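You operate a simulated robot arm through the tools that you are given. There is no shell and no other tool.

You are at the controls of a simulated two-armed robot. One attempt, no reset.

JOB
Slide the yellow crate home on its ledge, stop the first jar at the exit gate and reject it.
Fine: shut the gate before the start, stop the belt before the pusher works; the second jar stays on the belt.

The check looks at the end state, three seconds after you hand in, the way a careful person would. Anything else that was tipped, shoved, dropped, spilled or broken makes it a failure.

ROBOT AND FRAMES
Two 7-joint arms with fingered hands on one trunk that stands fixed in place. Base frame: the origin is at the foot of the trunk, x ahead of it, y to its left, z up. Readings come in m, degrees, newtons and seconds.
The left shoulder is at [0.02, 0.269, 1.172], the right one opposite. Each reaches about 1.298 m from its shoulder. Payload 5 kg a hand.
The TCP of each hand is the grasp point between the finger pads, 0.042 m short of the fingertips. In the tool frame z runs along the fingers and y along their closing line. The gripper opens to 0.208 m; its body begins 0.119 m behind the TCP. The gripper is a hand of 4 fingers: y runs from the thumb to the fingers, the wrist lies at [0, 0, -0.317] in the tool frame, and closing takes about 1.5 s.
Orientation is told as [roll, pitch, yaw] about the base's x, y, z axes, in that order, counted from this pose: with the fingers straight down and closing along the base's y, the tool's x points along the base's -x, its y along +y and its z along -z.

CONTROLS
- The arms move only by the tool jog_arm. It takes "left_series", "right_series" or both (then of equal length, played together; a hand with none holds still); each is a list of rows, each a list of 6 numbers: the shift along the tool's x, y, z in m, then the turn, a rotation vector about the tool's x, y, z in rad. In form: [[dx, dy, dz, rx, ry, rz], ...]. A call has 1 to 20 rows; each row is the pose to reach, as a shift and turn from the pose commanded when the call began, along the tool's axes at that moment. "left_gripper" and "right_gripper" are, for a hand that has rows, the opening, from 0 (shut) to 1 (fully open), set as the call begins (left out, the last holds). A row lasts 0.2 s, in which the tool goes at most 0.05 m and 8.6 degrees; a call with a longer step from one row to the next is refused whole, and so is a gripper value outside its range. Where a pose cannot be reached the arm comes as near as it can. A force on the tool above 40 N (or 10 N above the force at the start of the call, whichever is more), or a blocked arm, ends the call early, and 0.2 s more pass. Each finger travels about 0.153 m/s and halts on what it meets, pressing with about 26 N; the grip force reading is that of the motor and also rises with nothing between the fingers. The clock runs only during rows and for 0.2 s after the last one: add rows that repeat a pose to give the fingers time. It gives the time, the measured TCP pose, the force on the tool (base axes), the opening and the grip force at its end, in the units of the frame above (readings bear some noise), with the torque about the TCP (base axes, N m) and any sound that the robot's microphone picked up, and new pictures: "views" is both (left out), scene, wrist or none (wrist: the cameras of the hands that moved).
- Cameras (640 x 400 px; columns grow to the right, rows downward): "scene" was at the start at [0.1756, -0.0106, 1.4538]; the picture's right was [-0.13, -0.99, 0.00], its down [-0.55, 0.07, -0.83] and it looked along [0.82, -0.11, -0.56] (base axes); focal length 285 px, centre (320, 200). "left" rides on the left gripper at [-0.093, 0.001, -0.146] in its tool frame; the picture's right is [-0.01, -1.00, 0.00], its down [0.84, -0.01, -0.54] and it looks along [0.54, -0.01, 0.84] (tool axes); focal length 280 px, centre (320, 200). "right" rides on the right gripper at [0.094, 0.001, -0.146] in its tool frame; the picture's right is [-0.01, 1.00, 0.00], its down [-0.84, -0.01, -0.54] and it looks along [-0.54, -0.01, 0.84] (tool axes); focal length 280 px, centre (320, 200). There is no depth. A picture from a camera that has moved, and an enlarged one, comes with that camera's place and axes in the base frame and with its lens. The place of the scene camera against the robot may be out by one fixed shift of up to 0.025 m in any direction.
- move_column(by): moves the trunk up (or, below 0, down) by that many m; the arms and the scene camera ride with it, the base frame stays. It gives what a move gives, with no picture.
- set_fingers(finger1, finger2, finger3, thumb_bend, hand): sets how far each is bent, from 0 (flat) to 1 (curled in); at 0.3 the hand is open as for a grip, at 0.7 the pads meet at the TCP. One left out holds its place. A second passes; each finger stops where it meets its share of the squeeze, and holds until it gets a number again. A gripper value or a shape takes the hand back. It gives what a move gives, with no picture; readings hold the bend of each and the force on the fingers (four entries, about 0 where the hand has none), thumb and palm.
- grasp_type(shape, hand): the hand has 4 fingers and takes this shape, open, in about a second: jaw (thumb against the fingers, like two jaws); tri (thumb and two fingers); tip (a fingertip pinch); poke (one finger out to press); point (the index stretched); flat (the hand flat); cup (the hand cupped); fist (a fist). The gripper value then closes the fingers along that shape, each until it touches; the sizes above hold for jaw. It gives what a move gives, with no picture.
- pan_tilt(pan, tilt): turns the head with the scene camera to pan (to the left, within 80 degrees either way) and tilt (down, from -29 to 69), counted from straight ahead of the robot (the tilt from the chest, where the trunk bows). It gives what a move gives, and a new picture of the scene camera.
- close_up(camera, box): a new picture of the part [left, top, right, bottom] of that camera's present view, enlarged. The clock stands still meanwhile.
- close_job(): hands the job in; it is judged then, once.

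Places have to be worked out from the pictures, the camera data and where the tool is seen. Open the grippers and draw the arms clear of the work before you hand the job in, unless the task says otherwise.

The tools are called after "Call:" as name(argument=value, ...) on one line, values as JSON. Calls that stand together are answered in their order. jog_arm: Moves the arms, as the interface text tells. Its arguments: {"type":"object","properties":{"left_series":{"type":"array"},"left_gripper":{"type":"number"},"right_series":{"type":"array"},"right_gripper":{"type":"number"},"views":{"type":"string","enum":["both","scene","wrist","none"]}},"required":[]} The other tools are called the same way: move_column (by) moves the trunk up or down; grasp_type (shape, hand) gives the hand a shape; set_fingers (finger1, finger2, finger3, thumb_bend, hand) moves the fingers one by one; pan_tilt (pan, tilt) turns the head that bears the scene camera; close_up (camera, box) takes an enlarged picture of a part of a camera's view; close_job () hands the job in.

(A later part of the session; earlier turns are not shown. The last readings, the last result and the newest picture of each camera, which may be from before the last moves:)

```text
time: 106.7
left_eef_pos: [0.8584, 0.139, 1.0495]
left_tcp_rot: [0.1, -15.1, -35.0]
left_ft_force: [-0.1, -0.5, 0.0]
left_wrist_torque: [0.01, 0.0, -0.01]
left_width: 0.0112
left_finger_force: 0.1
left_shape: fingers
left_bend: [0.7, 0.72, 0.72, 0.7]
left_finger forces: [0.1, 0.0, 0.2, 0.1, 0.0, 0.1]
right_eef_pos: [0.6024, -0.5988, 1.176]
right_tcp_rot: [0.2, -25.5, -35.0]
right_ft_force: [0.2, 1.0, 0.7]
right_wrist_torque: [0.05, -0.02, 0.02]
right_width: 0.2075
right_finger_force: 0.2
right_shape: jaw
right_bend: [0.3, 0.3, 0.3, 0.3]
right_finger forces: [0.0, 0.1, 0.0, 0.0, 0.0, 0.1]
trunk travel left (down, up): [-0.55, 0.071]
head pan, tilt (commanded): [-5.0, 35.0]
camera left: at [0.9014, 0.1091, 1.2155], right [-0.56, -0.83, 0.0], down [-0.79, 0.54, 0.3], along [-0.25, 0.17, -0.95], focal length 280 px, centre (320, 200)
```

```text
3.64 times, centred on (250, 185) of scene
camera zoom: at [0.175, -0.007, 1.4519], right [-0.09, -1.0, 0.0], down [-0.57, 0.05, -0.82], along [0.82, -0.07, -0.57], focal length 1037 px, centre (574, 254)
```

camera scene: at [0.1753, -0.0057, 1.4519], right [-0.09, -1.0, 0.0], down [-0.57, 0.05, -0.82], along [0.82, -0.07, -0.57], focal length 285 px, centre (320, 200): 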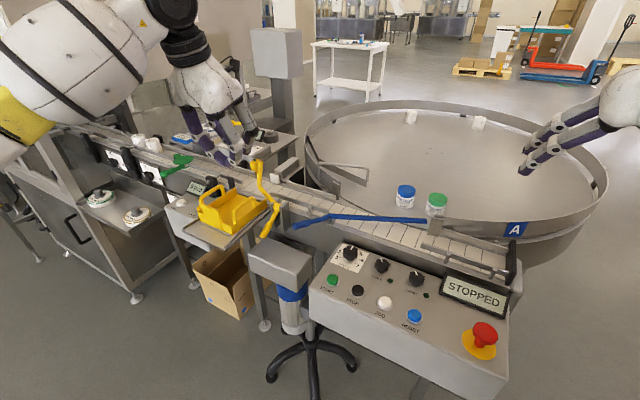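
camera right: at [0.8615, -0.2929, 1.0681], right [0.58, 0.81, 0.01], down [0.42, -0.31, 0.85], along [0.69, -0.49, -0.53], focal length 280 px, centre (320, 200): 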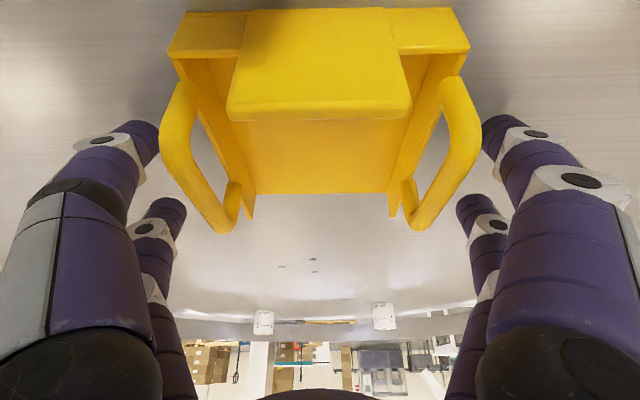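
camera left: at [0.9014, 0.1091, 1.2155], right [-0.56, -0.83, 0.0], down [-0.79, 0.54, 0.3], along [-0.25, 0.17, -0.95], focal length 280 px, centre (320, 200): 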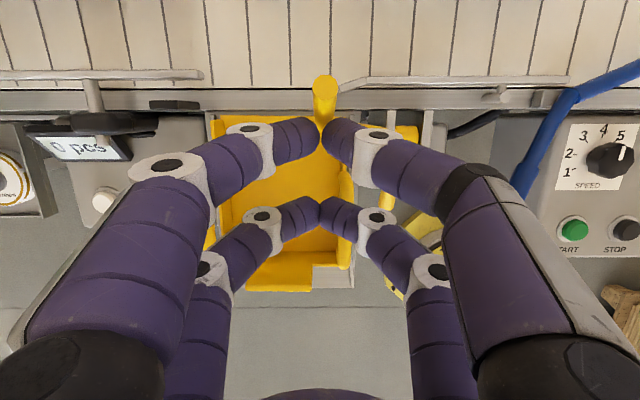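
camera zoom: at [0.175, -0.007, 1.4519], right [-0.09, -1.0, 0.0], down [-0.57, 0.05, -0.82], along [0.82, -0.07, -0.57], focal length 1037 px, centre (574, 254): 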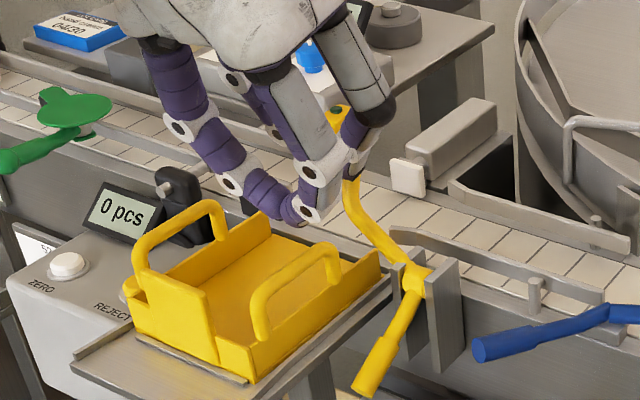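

The beak is centred directly behind the arm. I push it forward (towards the belt's far side) and slightly down in small steps, watching the force.

Call:
jog_arm(left_series=[[-0.0134, 0, 0.0062, 0, 0, 0], [-0.0267, 0, 0.0123, 0, 0, 0], [-0.0373, 0, 0.0214, 0, 0, 0], [-0.0478, 0, 0.0304, 0, 0, 0]], views="wrist")

Call:
close_up(camera="scene", box=[180, 130, 320, 240])

```text
time: 107.7
left_eef_pos: [0.9054, 0.1074, 1.0317]
left_tcp_rot: [0.1, -15.0, -35.1]
left_ft_force: [-1.7, -0.9, 0.4]
left_wrist_torque: [-0.01, 0.04, -0.03]
left_width: 0.0117
left_finger_force: 0.2
left_shape: fingers
left_bend: [0.7, 0.72, 0.72, 0.7]
left_finger forces: [0.0, 0.1, 0.0, 0.0, 1.1, 0.0]
right_eef_pos: [0.6025, -0.5999, 1.1767]
right_tcp_rot: [0.2, -25.5, -35.0]
right_ft_force: [-0.8, -0.4, 0.4]
right_wrist_torque: [0.03, 0.03, -0.02]
right_width: 0.208
right_finger_force: 0.2
right_shape: jaw
right_bend: [0.3, 0.3, 0.3, 0.3]
right_finger forces: [0.0, 0.0, 0.0, 0.1, 0.1, 0.0]
trunk travel left (down, up): [-0.55, 0.071]
head pan, tilt (commanded): [-5.0, 35.0]
camera left: at [0.9471, 0.0778, 1.1971], right [-0.56, -0.83, 0.0], down [-0.79, 0.54, 0.3], along [-0.25, 0.17, -0.95], focal length 280 px, centre (320, 200)
```

left: 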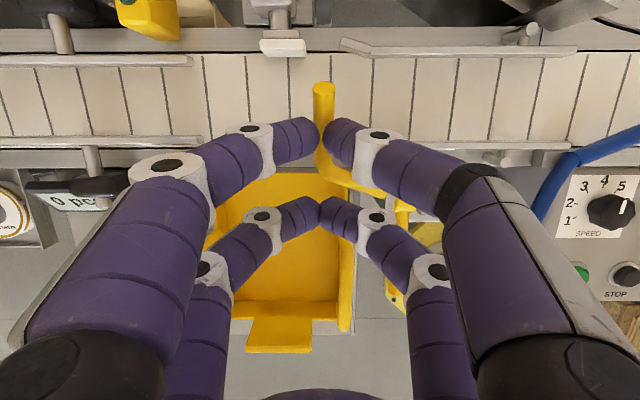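

```text
3.64 times, centred on (250, 185) of scene
camera zoom: at [0.1754, -0.0071, 1.4518], right [-0.09, -1.0, 0.0], down [-0.57, 0.05, -0.82], along [0.82, -0.07, -0.57], focal length 1037 px, centre (574, 254)
```

zoom: 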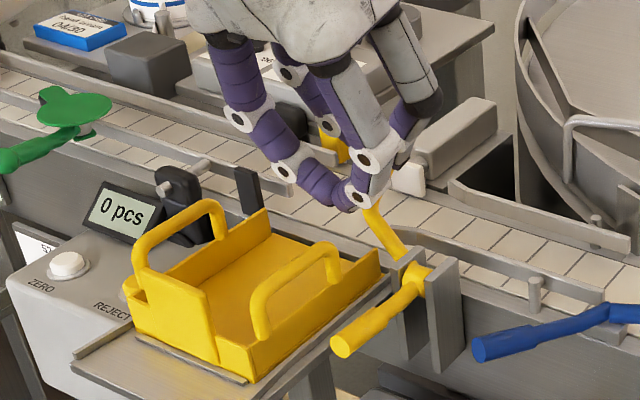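

The gate arm is swinging down nicely with almost no force, the handle rising; the crate is unaffected. I continue pushing forward and down.

Call:
jog_arm(left_series=[[-0.0064, 0, 0.009, 0, 0, 0], [-0.0128, 0, 0.0179, 0, 0, 0], [-0.0155, 0, 0.0274, 0, 0, 0], [-0.0181, 0, 0.0369, 0, 0, 0]], views="wrist")

Call:
close_up(camera="scene", box=[180, 130, 320, 240])

```text
time: 108.7
left_eef_pos: [0.926, 0.094, 1.0001]
left_tcp_rot: [0.4, -15.1, -35.1]
left_ft_force: [0.4, 0.3, 0.2]
left_wrist_torque: [0.03, 0.04, 0.02]
left_width: 0.011
left_finger_force: 0.1
left_shape: fingers
left_bend: [0.7, 0.72, 0.72, 0.7]
left_finger forces: [0.0, 0.0, 0.0, 0.0, 0.1, 0.0]
right_eef_pos: [0.6026, -0.5994, 1.1755]
right_tcp_rot: [0.2, -25.5, -35.1]
right_ft_force: [0.5, 0.1, -0.8]
right_wrist_torque: [0.04, 0.04, 0.02]
right_width: 0.2081
right_finger_force: 0.0
right_shape: jaw
right_bend: [0.3, 0.3, 0.3, 0.3]
right_finger forces: [0.1, 0.0, 0.0, 0.0, 0.0, 0.1]
trunk travel left (down, up): [-0.55, 0.071]
head pan, tilt (commanded): [-5.0, 35.0]
camera left: at [0.9694, 0.0633, 1.1658], right [-0.56, -0.83, 0.0], down [-0.79, 0.54, 0.3], along [-0.25, 0.17, -0.95], focal length 280 px, centre (320, 200)
```

left: 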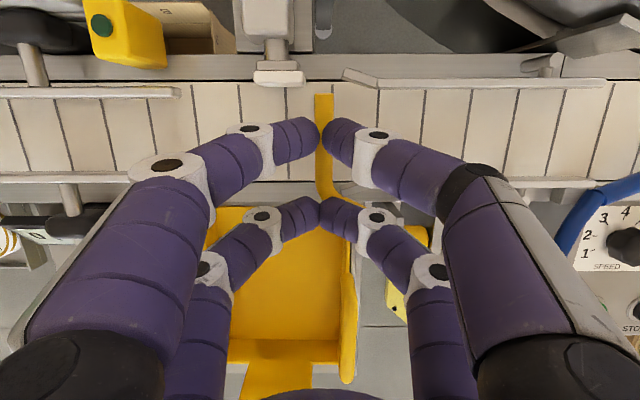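

```text
3.64 times, centred on (250, 185) of scene
camera zoom: at [0.1756, -0.0069, 1.4518], right [-0.09, -1.0, 0.0], down [-0.57, 0.05, -0.82], along [0.82, -0.07, -0.57], focal length 1037 px, centre (574, 254)
```

zoom: 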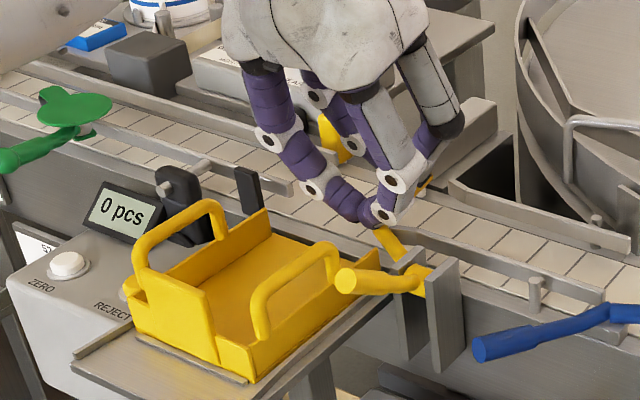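

The arm now appears to lie across the belt and the handle has come up; no force on the finger. I raise the left hand to see the gate's state clearly.

Call:
jog_arm(left_series=[[0.0026, 0, -0.0386, 0, 0, 0], [0.0155, 0.015, -0.0773, 0, 0, 0], [0.045, 0.035, -0.1, 0, 0, 0], [0.08, 0.06, -0.12, 0, 0, 0], [0.12, 0.08, -0.13, 0, 0, 0]], views="both")

Call:
close_up(camera="scene", box=[180, 130, 320, 240])

Call:
close_up(camera="left", box=[200, 0, 480, 175])

```text
time: 109.9
left_eef_pos: [0.8495, 0.247, 1.096]
left_tcp_rot: [0.1, -15.1, -35.0]
left_ft_force: [-0.6, -0.5, 0.8]
left_wrist_torque: [-0.06, -0.03, -0.02]
left_width: 0.0113
left_finger_force: 0.1
left_shape: fingers
left_bend: [0.7, 0.72, 0.72, 0.7]
left_finger forces: [0.1, 0.0, 0.1, 0.1, 0.0, 0.0]
right_eef_pos: [0.6014, -0.5975, 1.1786]
right_tcp_rot: [0.1, -25.6, -34.9]
right_ft_force: [0.3, 1.7, 1.0]
right_wrist_torque: [-0.09, 0.02, -0.07]
right_width: 0.208
right_finger_force: 0.1
right_shape: jaw
right_bend: [0.3, 0.3, 0.3, 0.3]
right_finger forces: [0.1, 0.0, 0.1, 0.0, 0.0, 0.0]
trunk travel left (down, up): [-0.55, 0.071]
head pan, tilt (commanded): [-5.0, 35.0]
camera scene: at [0.1753, -0.0056, 1.4519], right [-0.09, -1.0, 0.0], down [-0.57, 0.05, -0.82], along [0.82, -0.07, -0.57], focal length 285 px, centre (320, 200)
camera left: at [0.8927, 0.216, 1.2628], right [-0.56, -0.83, 0.0], down [-0.79, 0.54, 0.3], along [-0.25, 0.17, -0.95], focal length 280 px, centre (320, 200)
```

scene: 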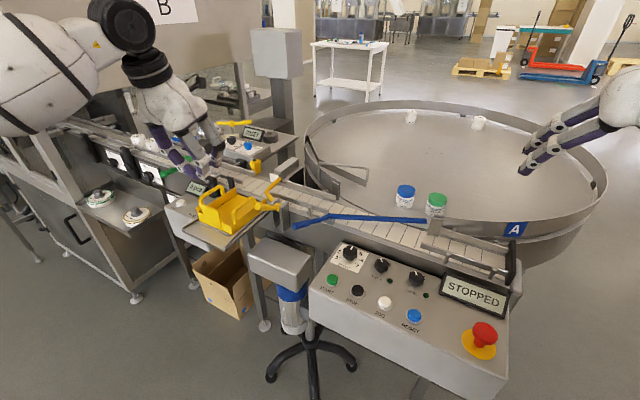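
left: 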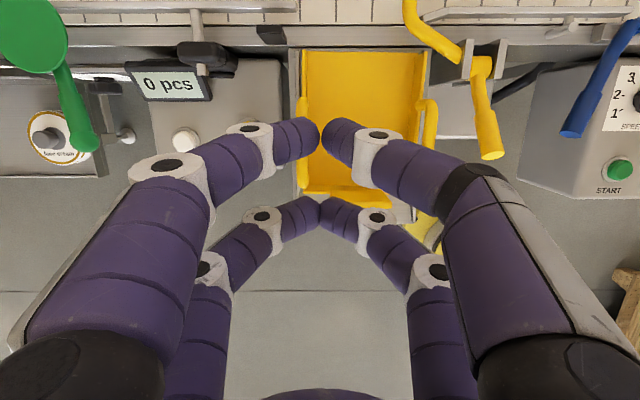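

```text
3.64 times, centred on (250, 185) of scene
camera zoom: at [0.1753, -0.0056, 1.4519], right [-0.09, -1.0, 0.0], down [-0.57, 0.05, -0.82], along [0.82, -0.07, -0.57], focal length 1037 px, centre (574, 254)
```

zoom: 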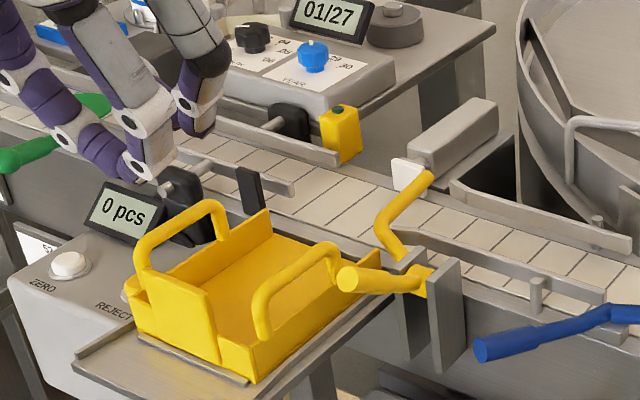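

```text
2.29 times, centred on (340, 88) of left
camera zoom: at [0.8927, 0.216, 1.2628], right [-0.56, -0.83, 0.0], down [-0.79, 0.54, 0.3], along [-0.25, 0.17, -0.95], focal length 641 px, centre (274, 457)
```

zoom: 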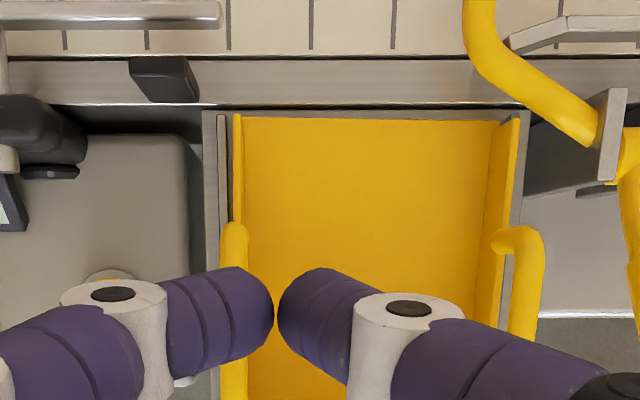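

The arm now spans the belt. I zoom in to judge whether it is fully shut.

Call:
close_up(camera="scene", box=[235, 155, 315, 215])

Call:
pan_tilt(pan=8, tilt=35)

Call:
close_up(camera="scene", box=[260, 140, 400, 230])

```text
6.67 times, centred on (275, 185) of scene
camera zoom: at [0.1753, -0.0056, 1.4519], right [-0.09, -1.0, 0.0], down [-0.57, 0.05, -0.82], along [0.82, -0.07, -0.57], focal length 1901 px, centre (620, 300)
```

zoom: 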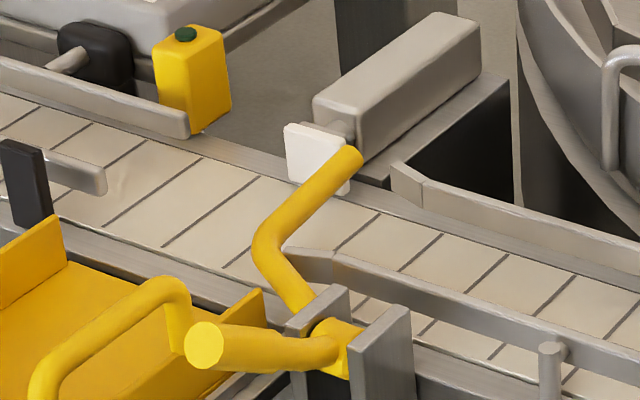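

```text
time: 110.6
left_eef_pos: [0.8499, 0.2444, 1.0961]
left_tcp_rot: [0.2, -15.1, -35.0]
left_ft_force: [0.0, 0.4, -1.0]
left_wrist_torque: [-0.07, -0.01, 0.0]
left_width: 0.0109
left_finger_force: 0.1
left_shape: fingers
left_bend: [0.7, 0.72, 0.72, 0.7]
left_finger forces: [0.0, 0.0, 0.1, 0.0, 0.0, 0.0]
right_eef_pos: [0.6033, -0.5987, 1.1765]
right_tcp_rot: [0.2, -25.6, -35.0]
right_ft_force: [-0.5, -0.2, 0.3]
right_wrist_torque: [-0.04, -0.02, -0.03]
right_width: 0.2077
right_finger_force: 0.0
right_shape: jaw
right_bend: [0.3, 0.3, 0.3, 0.3]
right_finger forces: [0.0, 0.0, 0.1, 0.0, 0.0, 0.0]
trunk travel left (down, up): [-0.55, 0.071]
head pan, tilt (commanded): [8.0, 35.0]
camera scene: at [0.1747, 0.0134, 1.4519], right [0.14, -0.99, 0.0], down [-0.57, -0.08, -0.82], along [0.81, 0.11, -0.57], focal length 285 px, centre (320, 200)
```

scene: 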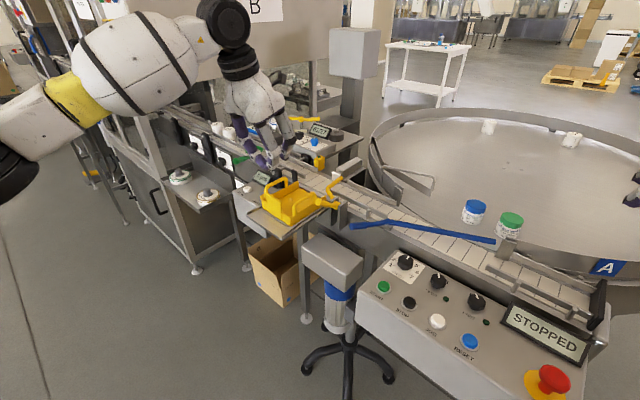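

```text
4.44 times, centred on (330, 185) of scene
camera zoom: at [0.1747, 0.0134, 1.4519], right [0.14, -0.99, 0.0], down [-0.57, -0.08, -0.82], along [0.81, 0.11, -0.57], focal length 1268 px, centre (276, 267)
```

zoom: 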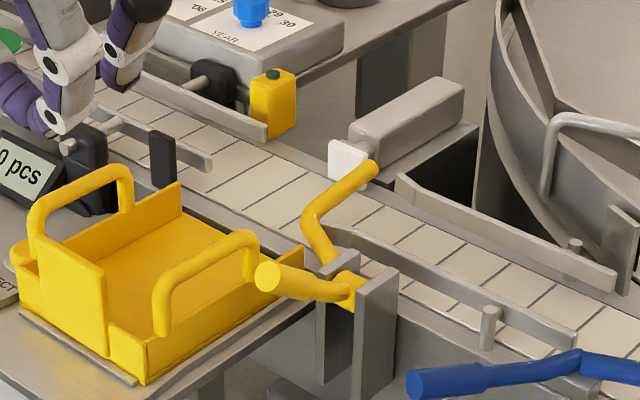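

The bend-to-tip part of the arm is horizontal across the belt, so the gate is shut. Now I use the left beak to check the crate is fully home: I go behind its near wall (in the air in front of the ledge) to push it gently towards the belt.

Call:
jog_arm(left_series=[[0.0316, -0.0167, -0.0085, 0, 0, 0], [0.0631, -0.0333, -0.0169, 0, 0, 0], [0.0947, -0.05, -0.0254, 0, 0, 0], [0.104, -0.05, 0.0094, 0, 0, 0], [0.1134, -0.05, 0.0441, 0, 0, 0], [0.1227, -0.05, 0.0789, 0, 0, 0]], views="both")

Call:
close_up(camera="scene", box=[240, 150, 370, 240])

Call:
close_up(camera="left", box=[220, 20, 440, 160])

```text
time: 112.0
left_eef_pos: [0.7406, 0.2609, 0.9884]
left_tcp_rot: [0.2, -15.2, -35.0]
left_ft_force: [0.8, 1.4, 0.6]
left_wrist_torque: [-0.1, 0.05, -0.03]
left_width: 0.011
left_finger_force: 0.1
left_shape: fingers
left_bend: [0.7, 0.72, 0.72, 0.7]
left_finger forces: [0.0, 0.0, 0.0, 0.0, 0.1, 0.0]
right_eef_pos: [0.6023, -0.598, 1.1756]
right_tcp_rot: [0.1, -25.5, -35.0]
right_ft_force: [0.3, 0.6, 0.4]
right_wrist_torque: [-0.05, 0.02, -0.02]
right_width: 0.2081
right_finger_force: 0.1
right_shape: jaw
right_bend: [0.3, 0.3, 0.3, 0.3]
right_finger forces: [0.1, 0.1, 0.0, 0.1, 0.0, 0.0]
trunk travel left (down, up): [-0.55, 0.071]
head pan, tilt (commanded): [8.0, 35.0]
camera scene: at [0.1752, 0.0135, 1.4516], right [0.14, -0.99, 0.0], down [-0.57, -0.08, -0.82], along [0.81, 0.11, -0.57], focal length 285 px, centre (320, 200)
camera left: at [0.7841, 0.2311, 1.1534], right [-0.56, -0.83, 0.0], down [-0.79, 0.54, 0.3], along [-0.25, 0.17, -0.95], focal length 280 px, centre (320, 200)
```

scene: 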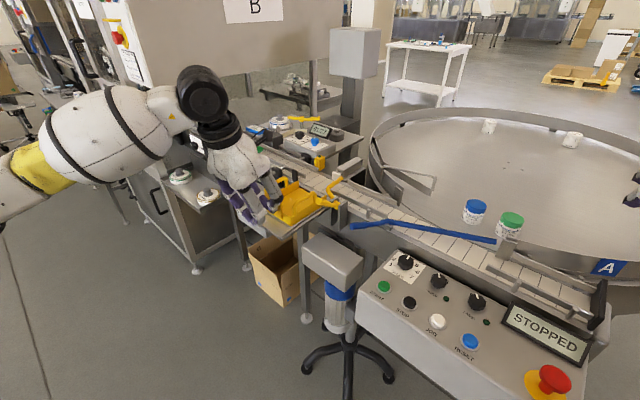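
left: 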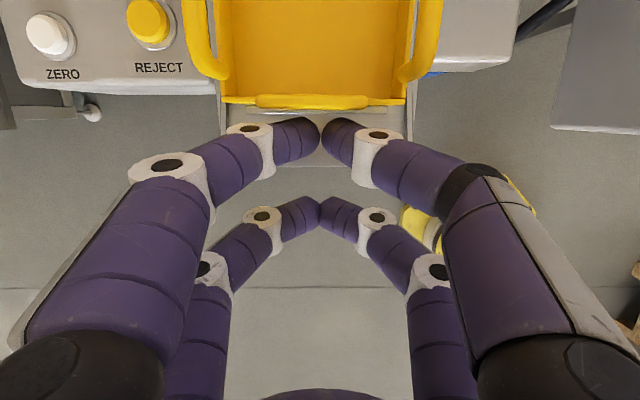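

```text
4.44 times, centred on (305, 195) of scene
camera zoom: at [0.1752, 0.0135, 1.4516], right [0.14, -0.99, 0.0], down [-0.57, -0.08, -0.82], along [0.81, 0.11, -0.57], focal length 1268 px, centre (387, 222)
```

zoom: 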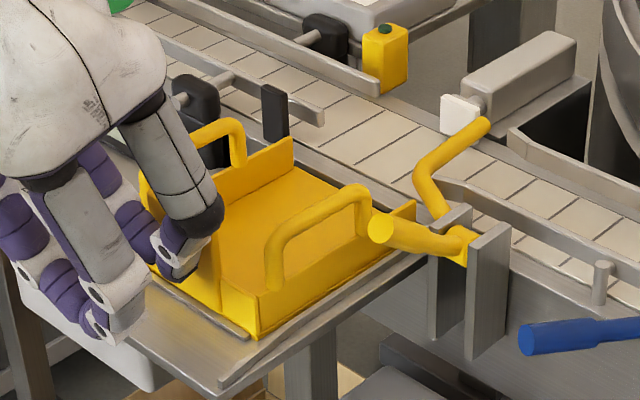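

```text
2.86 times, centred on (330, 90) of left
camera zoom: at [0.7841, 0.2311, 1.1534], right [-0.56, -0.83, 0.0], down [-0.79, 0.54, 0.3], along [-0.25, 0.17, -0.95], focal length 801 px, centre (291, 514)
```

zoom: 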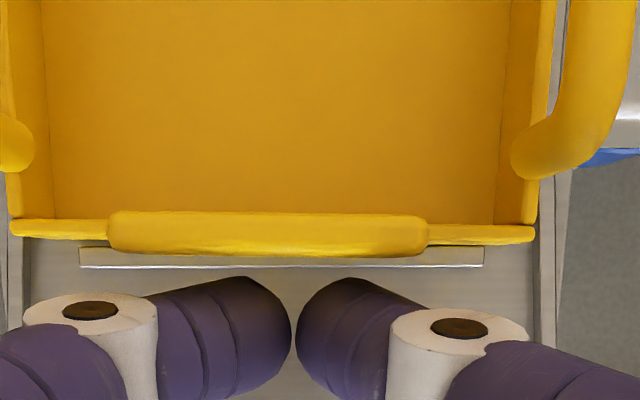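

The beak is about 5 mm behind the crate's label plate. I push forward in small steps and read the force.

Call:
jog_arm(left_series=[[-0.0048, 0, 0.0013, 0, 0, 0], [-0.0077, 0, 0.0021, 0, 0, 0]], views="none")

Call:
jog_arm(left_series=[[-0.0019, 0, 0.0005, 0, 0, 0], [-0.0019, 0, 0.0005, 0, 0, 0]], views="none")

Call:
jog_arm(left_series=[[-0.0019, 0, 0.0005, 0, 0, 0], [-0.0019, 0, 0.0005, 0, 0, 0]], views="none")

Call:
close_up(camera="left", box=[220, 20, 440, 160])

```text
time: 112.6
left_eef_pos: [0.7467, 0.2548, 0.9866]
left_tcp_rot: [0.2, -15.0, -35.0]
left_ft_force: [-1.4, 0.6, 0.1]
left_wrist_torque: [0.01, -0.01, 0.01]
left_width: 0.0109
left_finger_force: 1.1
left_shape: fingers
left_bend: [0.7, 0.72, 0.72, 0.7]
left_finger forces: [0.6, 0.0, 0.0, 0.0, 0.5, 0.0]
right_eef_pos: [0.6023, -0.6009, 1.1768]
right_tcp_rot: [0.1, -25.5, -35.0]
right_ft_force: [1.1, -0.9, -0.7]
right_wrist_torque: [0.02, 0.02, 0.01]
right_width: 0.2077
right_finger_force: 0.2
right_shape: jaw
right_bend: [0.3, 0.3, 0.3, 0.3]
right_finger forces: [0.1, 0.1, 0.0, 0.0, 0.1, 0.0]
trunk travel left (down, up): [-0.55, 0.071]
head pan, tilt (commanded): [8.0, 35.0]
```

```text
time: 113.2
left_eef_pos: [0.7496, 0.2528, 0.9869]
left_tcp_rot: [0.3, -15.0, -35.1]
left_ft_force: [-0.9, 0.9, 0.0]
left_wrist_torque: [0.0, 0.03, -0.02]
left_width: 0.0106
left_finger_force: 0.3
left_shape: fingers
left_bend: [0.7, 0.72, 0.72, 0.7]
left_finger forces: [0.6, 0.1, 0.1, 0.0, 0.3, 0.0]
right_eef_pos: [0.6018, -0.5993, 1.1776]
right_tcp_rot: [0.2, -25.7, -35.1]
right_ft_force: [0.1, 0.1, 0.1]
right_wrist_torque: [-0.01, 0.02, 0.03]
right_width: 0.2077
right_finger_force: 0.0
right_shape: jaw
right_bend: [0.3, 0.3, 0.3, 0.3]
right_finger forces: [0.1, 0.1, 0.0, 0.1, 0.1, 0.1]
trunk travel left (down, up): [-0.55, 0.071]
head pan, tilt (commanded): [8.0, 35.0]
```

```text
time: 113.8
left_eef_pos: [0.7493, 0.2533, 0.9878]
left_tcp_rot: [0.2, -15.0, -35.0]
left_ft_force: [-4.7, 2.4, 0.2]
left_wrist_torque: [0.04, 0.1, -0.06]
left_width: 0.01
left_finger_force: 1.6
left_shape: fingers
left_bend: [0.7, 0.72, 0.72, 0.7]
left_finger forces: [3.4, 0.1, 0.1, 0.1, 1.3, 0.0]
right_eef_pos: [0.6018, -0.5988, 1.1764]
right_tcp_rot: [0.2, -25.7, -35.0]
right_ft_force: [0.1, -0.3, 0.4]
right_wrist_torque: [0.0, 0.01, 0.01]
right_width: 0.2079
right_finger_force: 0.1
right_shape: jaw
right_bend: [0.3, 0.3, 0.3, 0.3]
right_finger forces: [0.0, 0.1, 0.1, 0.1, 0.1, 0.0]
trunk travel left (down, up): [-0.55, 0.071]
head pan, tilt (commanded): [8.0, 35.0]
```

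```text
2.86 times, centred on (330, 90) of left
camera zoom: at [0.7934, 0.2229, 1.153], right [-0.56, -0.83, 0.0], down [-0.79, 0.54, 0.3], along [-0.25, 0.17, -0.95], focal length 801 px, centre (291, 514)
```

zoom: 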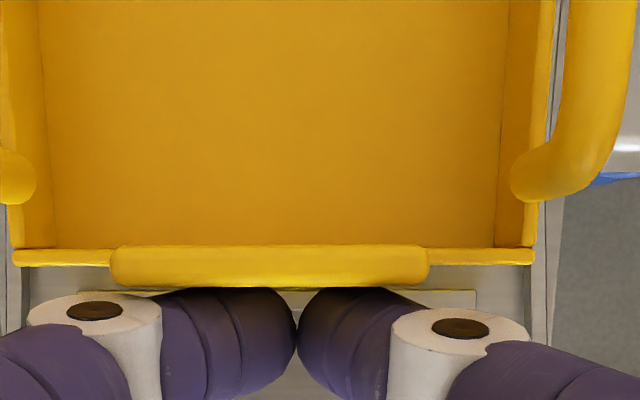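

The crate slid with ~1 N and now the force has risen to ~5 N, likely at its stop. One more small push to confirm.

Call:
jog_arm(left_series=[[-0.0019, 0, 0.0005, 0, 0, 0], [-0.0019, 0, 0.0005, 0, 0, 0]], views="none")

Call:
close_up(camera="left", box=[220, 0, 440, 140])

Call:
close_up(camera="scene", box=[270, 160, 350, 215])

```text
time: 114.4
left_eef_pos: [0.7519, 0.2523, 0.9863]
left_tcp_rot: [0.2, -15.0, -35.0]
left_ft_force: [-14.0, 8.2, 3.1]
left_wrist_torque: [0.19, 0.26, 0.09]
left_width: 0.0099
left_finger_force: 8.2
left_shape: fingers
left_bend: [0.7, 0.72, 0.72, 0.7]
left_finger forces: [14.0, 0.0, 0.0, 0.1, 2.4, 0.0]
right_eef_pos: [0.6016, -0.5987, 1.1771]
right_tcp_rot: [0.2, -25.6, -35.0]
right_ft_force: [-0.3, -0.1, 1.1]
right_wrist_torque: [0.03, -0.01, -0.02]
right_width: 0.2082
right_finger_force: 0.1
right_shape: jaw
right_bend: [0.3, 0.3, 0.3, 0.3]
right_finger forces: [0.0, 0.0, 0.1, 0.1, 0.0, 0.0]
trunk travel left (down, up): [-0.55, 0.071]
head pan, tilt (commanded): [8.0, 35.0]
```

```text
2.86 times, centred on (330, 70) of left
camera zoom: at [0.7943, 0.223, 1.1533], right [-0.56, -0.83, 0.0], down [-0.79, 0.53, 0.3], along [-0.25, 0.17, -0.95], focal length 801 px, centre (291, 571)
```

zoom: 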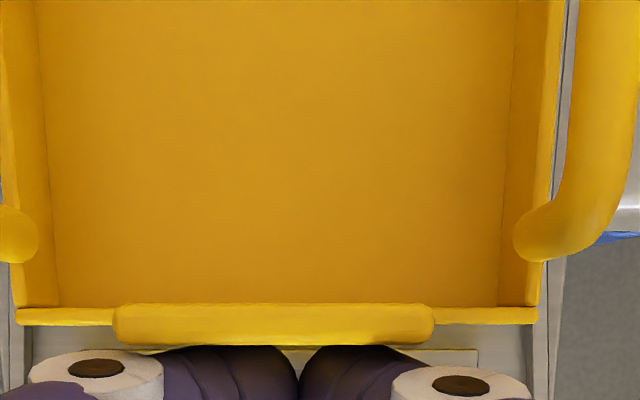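

```text
7.27 times, centred on (310, 188) of scene
camera zoom: at [0.1738, 0.0136, 1.452], right [0.14, -0.99, 0.0], down [-0.57, -0.08, -0.82], along [0.81, 0.11, -0.57], focal length 2074 px, centre (393, 291)
```

zoom: 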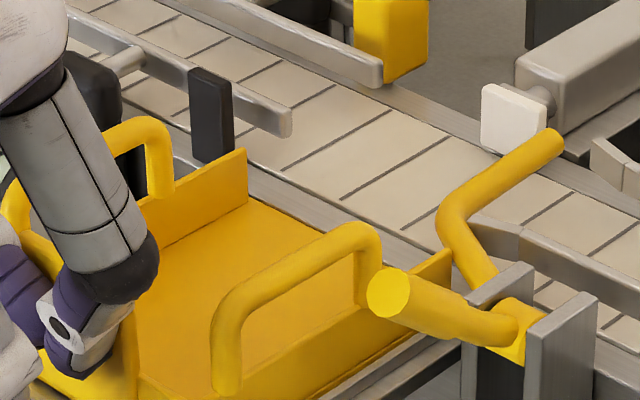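

Force rose to 16 N: the crate is firmly home against its stop. I back the left hand off and lift it clear, and close the right hand's fingers to form a beak for the panel buttons.

Call:
jog_arm(left_series=[[0.029, 0, -0.0078, 0, 0, 0], [0.0187, 0, -0.0464, 0, 0, 0], [0.0083, 0, -0.085, 0, 0, 0], [-0.002, 0, -0.1237, 0, 0, 0], [-0.0124, 0, -0.1623, 0, 0, 0]], right_series=[[0, 0, 0, 0, 0, 0], [0, 0, 0, 0, 0, 0], [0, 0, 0, 0, 0, 0], [0, 0, 0, 0, 0, 0], [0, 0, 0, 0, 0, 0]], right_gripper=0.0, views="both")

Call:
close_up(camera="scene", box=[240, 150, 370, 240])

```text
time: 115.6
left_eef_pos: [0.7244, 0.2657, 1.1475]
left_tcp_rot: [0.2, -15.0, -35.1]
left_ft_force: [-0.8, -0.4, -0.8]
left_wrist_torque: [0.01, 0.01, 0.02]
left_width: 0.0106
left_finger_force: 0.0
left_shape: fingers
left_bend: [0.7, 0.72, 0.72, 0.7]
left_finger forces: [0.0, 0.0, 0.0, 0.0, 0.0, 0.0]
right_eef_pos: [0.6017, -0.5997, 1.176]
right_tcp_rot: [0.3, -25.6, -35.0]
right_ft_force: [-0.3, 0.7, 0.7]
right_wrist_torque: [0.02, -0.05, 0.02]
right_width: 0.0003
right_finger_force: 25.5
right_shape: jaw
right_bend: [0.7, 0.7, 0.7, 0.7]
right_finger forces: [0.0, 0.1, 0.0, 0.0, 0.0, 0.0]
trunk travel left (down, up): [-0.55, 0.071]
head pan, tilt (commanded): [8.0, 35.0]
camera scene: at [0.1743, 0.013, 1.452], right [0.14, -0.99, 0.0], down [-0.57, -0.08, -0.82], along [0.81, 0.11, -0.57], focal length 285 px, centre (320, 200)
camera right: at [0.4811, -0.5138, 1.268], right [0.58, 0.81, 0.01], down [0.42, -0.31, 0.85], along [0.69, -0.49, -0.53], focal length 280 px, centre (320, 200)
camera left: at [0.7676, 0.2359, 1.3133], right [-0.56, -0.83, 0.0], down [-0.79, 0.54, 0.3], along [-0.25, 0.17, -0.95], focal length 280 px, centre (320, 200)
```

scene: 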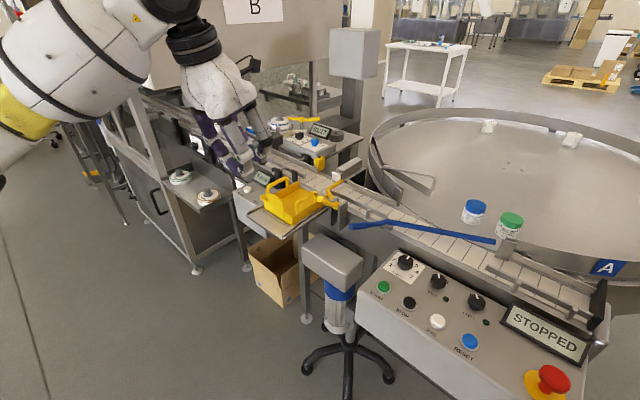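
right: 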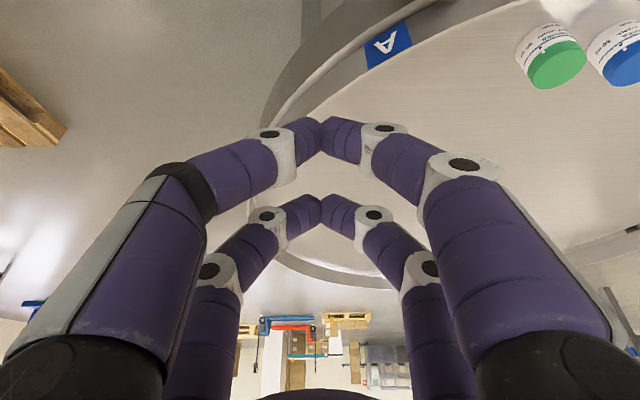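
left: 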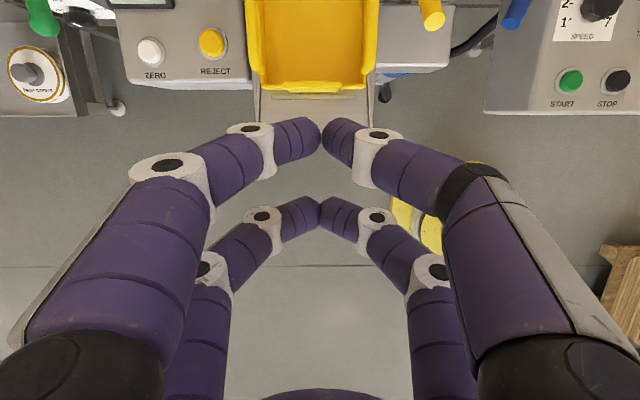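

```text
4.44 times, centred on (305, 195) of scene
camera zoom: at [0.1743, 0.013, 1.452], right [0.14, -0.99, 0.0], down [-0.57, -0.08, -0.82], along [0.81, 0.11, -0.57], focal length 1268 px, centre (387, 222)
```

zoom: 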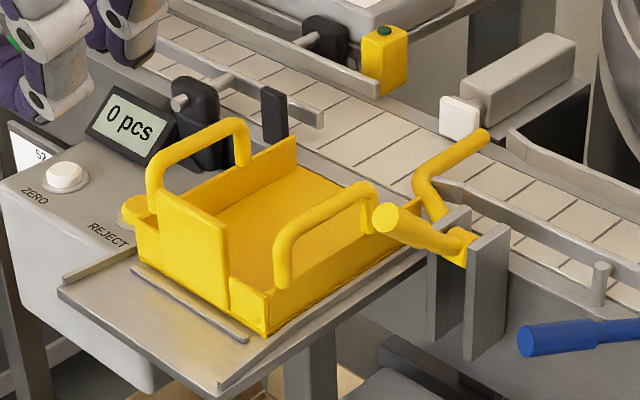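

Crate home, gate shut, arms clear. The right hand (closed beak) now goes above the START button, tilted ~30° so that only the near pair of fingertips will touch.

Call:
jog_arm(right_series=[[0.0268, 0.0356, -0.0012, 0, -0.006, 0], [0.0536, 0.0712, -0.0024, 0, -0.013, 0], [0.0804, 0.1068, -0.0036, 0, -0.019, 0], [0.1072, 0.1424, -0.0048, 0, -0.026, 0], [0.134, 0.178, -0.006, 0, -0.032, 0], [0.1608, 0.2136, -0.0072, 0, -0.039, 0], [0.1876, 0.2491, -0.0083, 0, -0.045, 0], [0.2144, 0.2847, -0.0095, 0, -0.051, 0], [0.2412, 0.3203, -0.0107, 0, -0.058, 0], [0.268, 0.3559, -0.0119, 0, -0.064, 0], [0.2948, 0.3915, -0.0131, 0, -0.071, 0], [0.3216, 0.4271, -0.0143, 0, -0.077, 0]], views="both")

Call:
close_up(camera="right", box=[200, 20, 440, 170])

Call:
close_up(camera="left", box=[440, 0, 640, 125])

```text
time: 118.2
left_eef_pos: [0.726, 0.2671, 1.1456]
left_tcp_rot: [0.1, -15.1, -34.9]
left_ft_force: [0.0, 1.3, 0.1]
left_wrist_torque: [-0.19, 0.04, -0.03]
left_width: 0.0104
left_finger_force: 0.1
left_shape: fingers
left_bend: [0.7, 0.72, 0.72, 0.7]
left_finger forces: [0.1, 0.0, 0.0, 0.0, 0.0, 0.1]
right_eef_pos: [0.6058, -0.0767, 1.0515]
right_tcp_rot: [0.1, -30.0, -35.0]
right_ft_force: [0.1, 1.3, -0.5]
right_wrist_torque: [-0.05, 0.0, -0.04]
right_width: 0.0002
right_finger_force: 25.8
right_shape: jaw
right_bend: [0.7, 0.7, 0.7, 0.7]
right_finger forces: [0.1, 0.0, 0.0, 0.1, 0.0, 0.0]
trunk travel left (down, up): [-0.55, 0.071]
head pan, tilt (commanded): [8.0, 35.0]
camera scene: at [0.175, 0.0139, 1.4517], right [0.14, -0.99, 0.0], down [-0.57, -0.08, -0.82], along [0.81, 0.11, -0.57], focal length 285 px, centre (320, 200)
camera right: at [0.4782, 0.0112, 1.1311], right [0.58, 0.81, 0.01], down [0.37, -0.27, 0.89], along [0.72, -0.51, -0.46], focal length 280 px, centre (320, 200)
```

scene: 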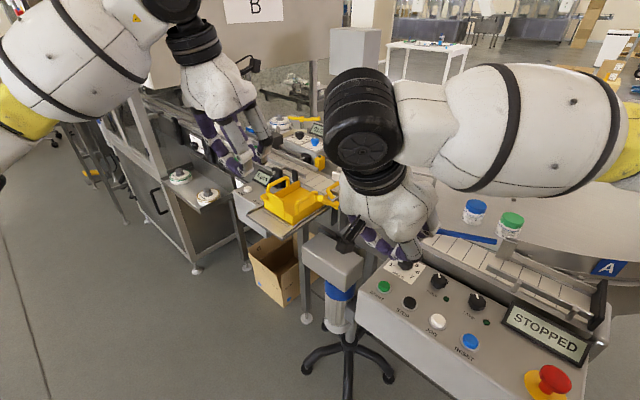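
right: 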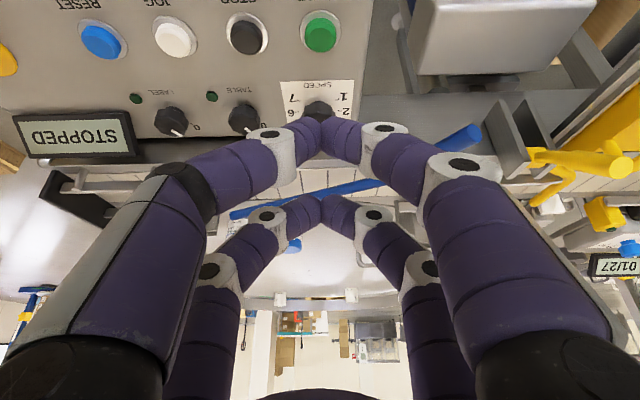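

```text
2.67 times, centred on (320, 95) of right
camera zoom: at [0.4782, 0.0112, 1.1311], right [0.58, 0.81, 0.01], down [0.37, -0.27, 0.89], along [0.72, -0.51, -0.46], focal length 748 px, centre (320, 480)
```

zoom: 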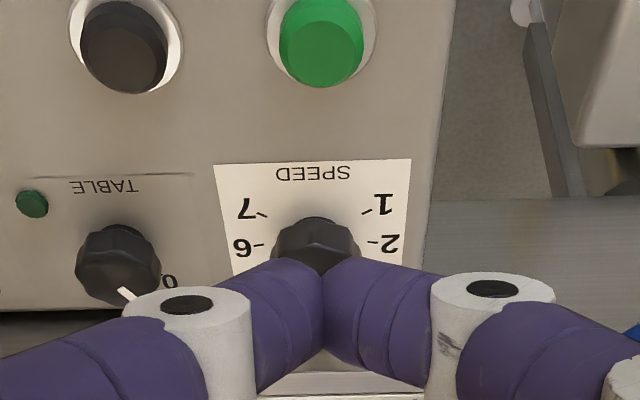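

```text
3.20 times, centred on (540, 62) of left
camera zoom: at [0.7686, 0.2375, 1.3122], right [-0.56, -0.83, 0.0], down [-0.79, 0.53, 0.3], along [-0.25, 0.17, -0.95], focal length 897 px, centre (-384, 640)
```

zoom: 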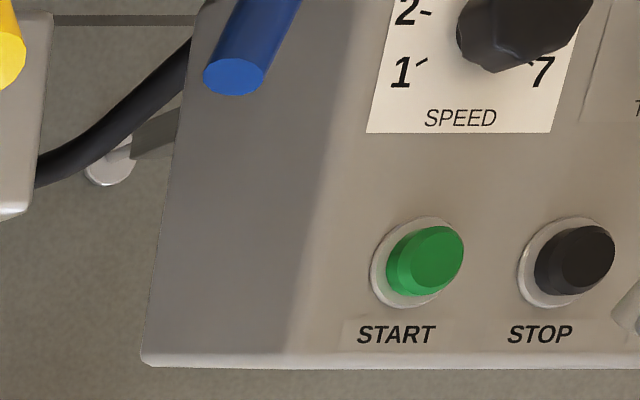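

START lies exactly under the near fingertip pair (column and depth match within ~2 mm). I lower to just above it (TCP z≈0.96) and look.

Call:
jog_arm(right_series=[[0.0153, 0, 0.0264, 0, 0, 0], [0.0305, 0, 0.0528, 0, 0, 0], [0.0458, 0, 0.0792, 0, 0, 0], [0.0458, 0, 0.0792, 0, 0, 0]], views="both")

Call:
close_up(camera="right", box=[200, 20, 440, 170])

Call:
close_up(camera="scene", box=[330, 220, 490, 320])

Call:
close_up(camera="left", box=[440, 0, 640, 125])

```text
time: 119.2
left_eef_pos: [0.7246, 0.2659, 1.1474]
left_tcp_rot: [0.2, -15.1, -35.0]
left_ft_force: [0.1, -0.5, 0.6]
left_wrist_torque: [0.02, 0.0, 0.02]
left_width: 0.0104
left_finger_force: 0.1
left_shape: fingers
left_bend: [0.7, 0.72, 0.72, 0.7]
left_finger forces: [0.1, 0.0, 0.0, 0.1, 0.1, 0.0]
right_eef_pos: [0.6044, -0.0791, 0.9612]
right_tcp_rot: [0.2, -29.9, -35.0]
right_ft_force: [0.0, 0.5, 0.1]
right_wrist_torque: [0.0, -0.02, 0.0]
right_width: 0.0
right_finger_force: 26.3
right_shape: jaw
right_bend: [0.7, 0.7, 0.7, 0.7]
right_finger forces: [0.0, 0.1, 0.1, 0.0, 0.0, 0.0]
trunk travel left (down, up): [-0.55, 0.071]
head pan, tilt (commanded): [8.0, 35.0]
camera scene: at [0.1747, 0.013, 1.452], right [0.14, -0.99, 0.0], down [-0.57, -0.08, -0.82], along [0.81, 0.11, -0.57], focal length 285 px, centre (320, 200)
camera right: at [0.4776, 0.0105, 1.0399], right [0.58, 0.81, 0.01], down [0.37, -0.28, 0.89], along [0.72, -0.51, -0.46], focal length 280 px, centre (320, 200)
```

scene: 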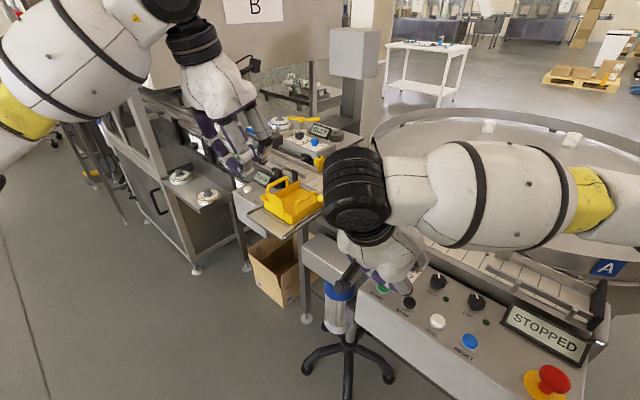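
right: 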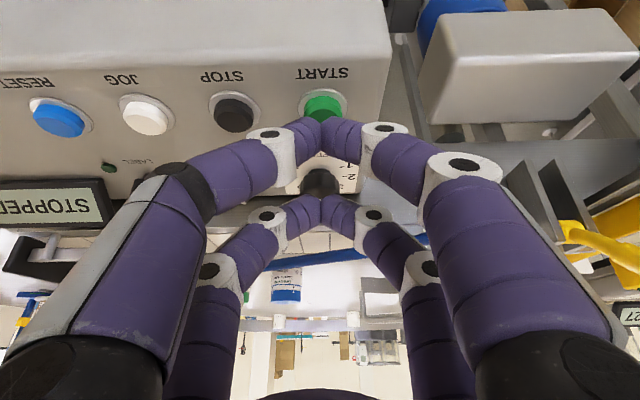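

```text
2.67 times, centred on (320, 95) of right
camera zoom: at [0.4776, 0.0105, 1.0399], right [0.58, 0.81, 0.01], down [0.37, -0.28, 0.89], along [0.72, -0.51, -0.46], focal length 748 px, centre (320, 480)
```

zoom: 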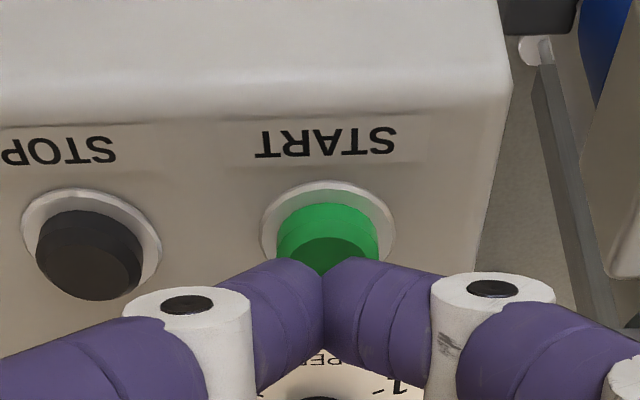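

```text
4.00 times, centred on (410, 270) of scene
camera zoom: at [0.1747, 0.013, 1.452], right [0.14, -0.99, 0.0], down [-0.57, -0.08, -0.82], along [0.81, 0.11, -0.57], focal length 1141 px, centre (-40, -80)
```

zoom: 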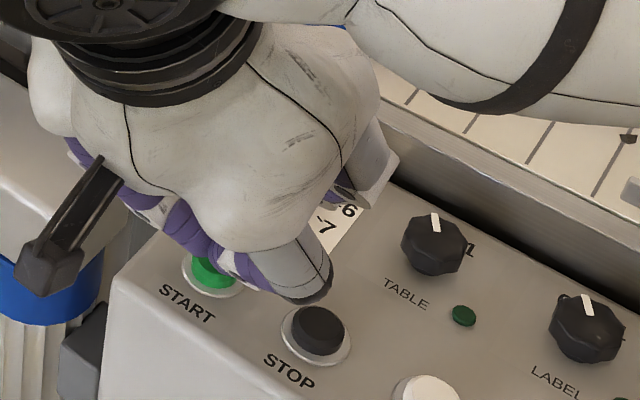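

```text
3.20 times, centred on (540, 62) of left
camera zoom: at [0.7679, 0.236, 1.3134], right [-0.56, -0.83, 0.0], down [-0.79, 0.54, 0.3], along [-0.25, 0.17, -0.95], focal length 897 px, centre (-384, 640)
```

zoom: 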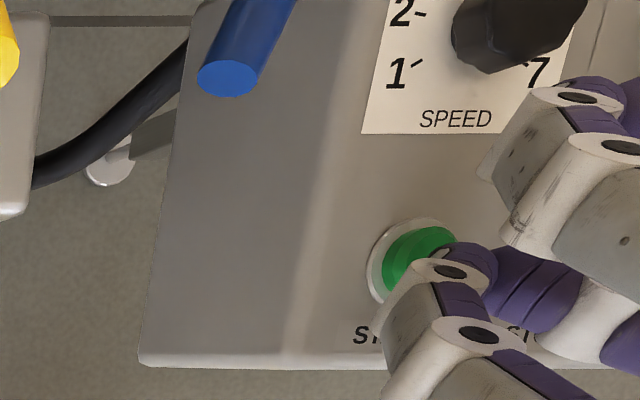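

The near fingertips hover right over START. Before starting, I tilt the left hand back so its camera watches the gate, belt and pusher.

Call:
jog_arm(left_series=[[0.005, 0.004, -0.0013, 0, -0.128, 0], [0.01, 0.008, -0.0026, 0, -0.256, 0], [0.015, 0.012, -0.004, 0, -0.384, 0], [0.02, 0.016, -0.0052, 0, -0.512, 0], [0.025, 0.02, -0.0065, 0, -0.64, 0], [0.029, 0.024, -0.0078, 0, -0.768, 0]], views="both")

Call:
close_up(camera="left", box=[0, 0, 400, 170])

```text
time: 120.6
left_eef_pos: [0.716, 0.3055, 1.1481]
left_tcp_rot: [0.4, -59.2, -35.3]
left_ft_force: [0.0, 0.8, 0.6]
left_wrist_torque: [0.04, 0.0, -0.05]
left_width: 0.0105
left_finger_force: 0.2
left_shape: fingers
left_bend: [0.7, 0.72, 0.72, 0.7]
left_finger forces: [0.0, 0.0, 0.0, 0.0, 0.0, 0.1]
right_eef_pos: [0.6028, -0.0774, 0.96]
right_tcp_rot: [0.2, -30.0, -35.0]
right_ft_force: [-0.1, 0.5, 1.1]
right_wrist_torque: [-0.07, 0.0, -0.02]
right_width: 0.0
right_finger_force: 25.6
right_shape: jaw
right_bend: [0.7, 0.7, 0.7, 0.7]
right_finger forces: [0.0, 0.0, 0.1, 0.0, 0.0, 0.1]
trunk travel left (down, up): [-0.55, 0.071]
head pan, tilt (commanded): [8.0, 35.0]
camera scene: at [0.1746, 0.0135, 1.4519], right [0.14, -0.99, 0.0], down [-0.57, -0.08, -0.82], along [0.81, 0.11, -0.57], focal length 285 px, centre (320, 200)
camera left: at [0.6518, 0.3498, 1.3033], right [-0.57, -0.82, 0.01], down [-0.74, 0.5, -0.45], along [0.36, -0.26, -0.89], focal length 280 px, centre (320, 200)
```

scene: 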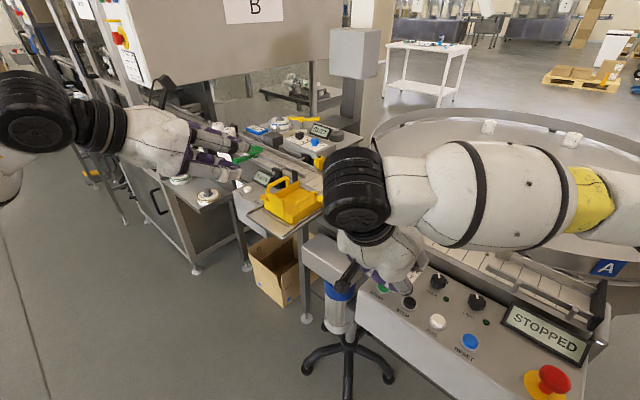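
left: 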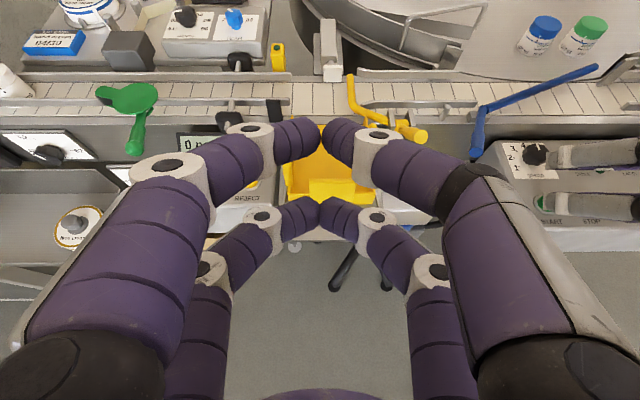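

```text
1.60 times, centred on (200, 85) of left
camera zoom: at [0.6518, 0.3498, 1.3033], right [-0.57, -0.82, 0.01], down [-0.74, 0.5, -0.45], along [0.36, -0.26, -0.89], focal length 449 px, centre (512, 384)
```

zoom: 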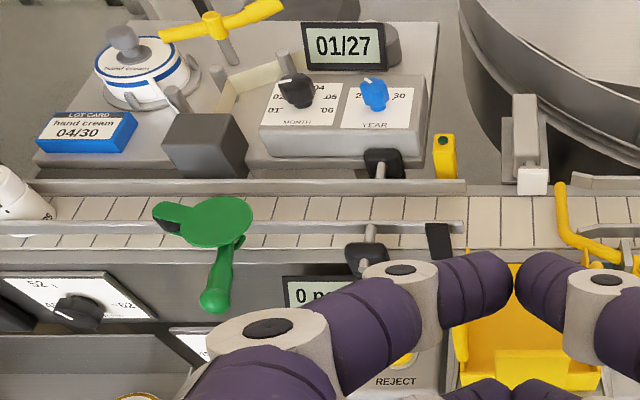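

The left camera shows the gate, pusher and belt up to the jar at the left edge. I check whether the green paddle is in the jars' way.

Call:
close_up(camera="left", box=[0, 50, 180, 165])

Call:
close_up(camera="scene", box=[180, 100, 340, 200])

```text
3.48 times, centred on (90, 108) of left
camera zoom: at [0.6518, 0.3498, 1.3033], right [-0.57, -0.82, 0.01], down [-0.74, 0.5, -0.45], along [0.36, -0.26, -0.89], focal length 975 px, centre (1120, 522)
```

zoom: 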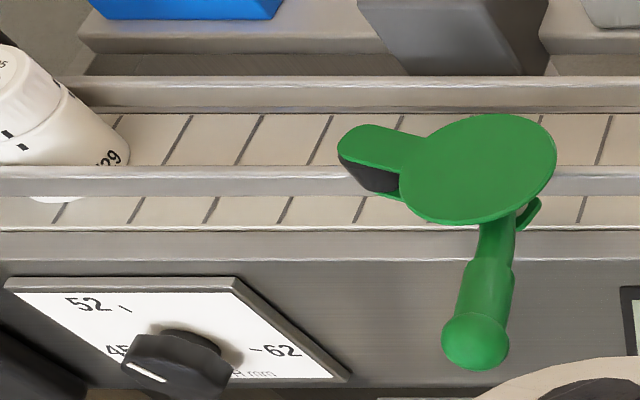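

```text
4.00 times, centred on (260, 150) of scene
camera zoom: at [0.1746, 0.0135, 1.4519], right [0.14, -0.99, 0.0], down [-0.57, -0.08, -0.82], along [0.81, 0.11, -0.57], focal length 1141 px, centre (560, 400)
```

zoom: 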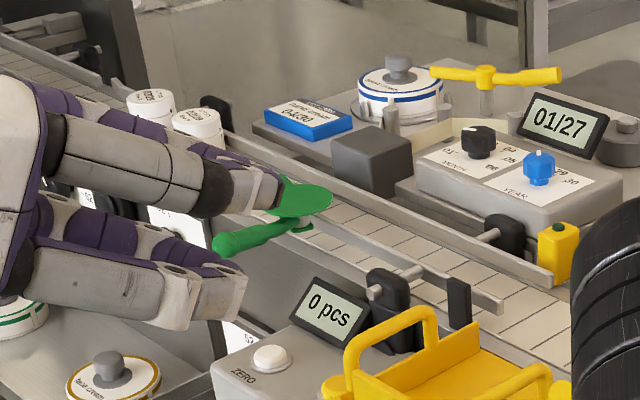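

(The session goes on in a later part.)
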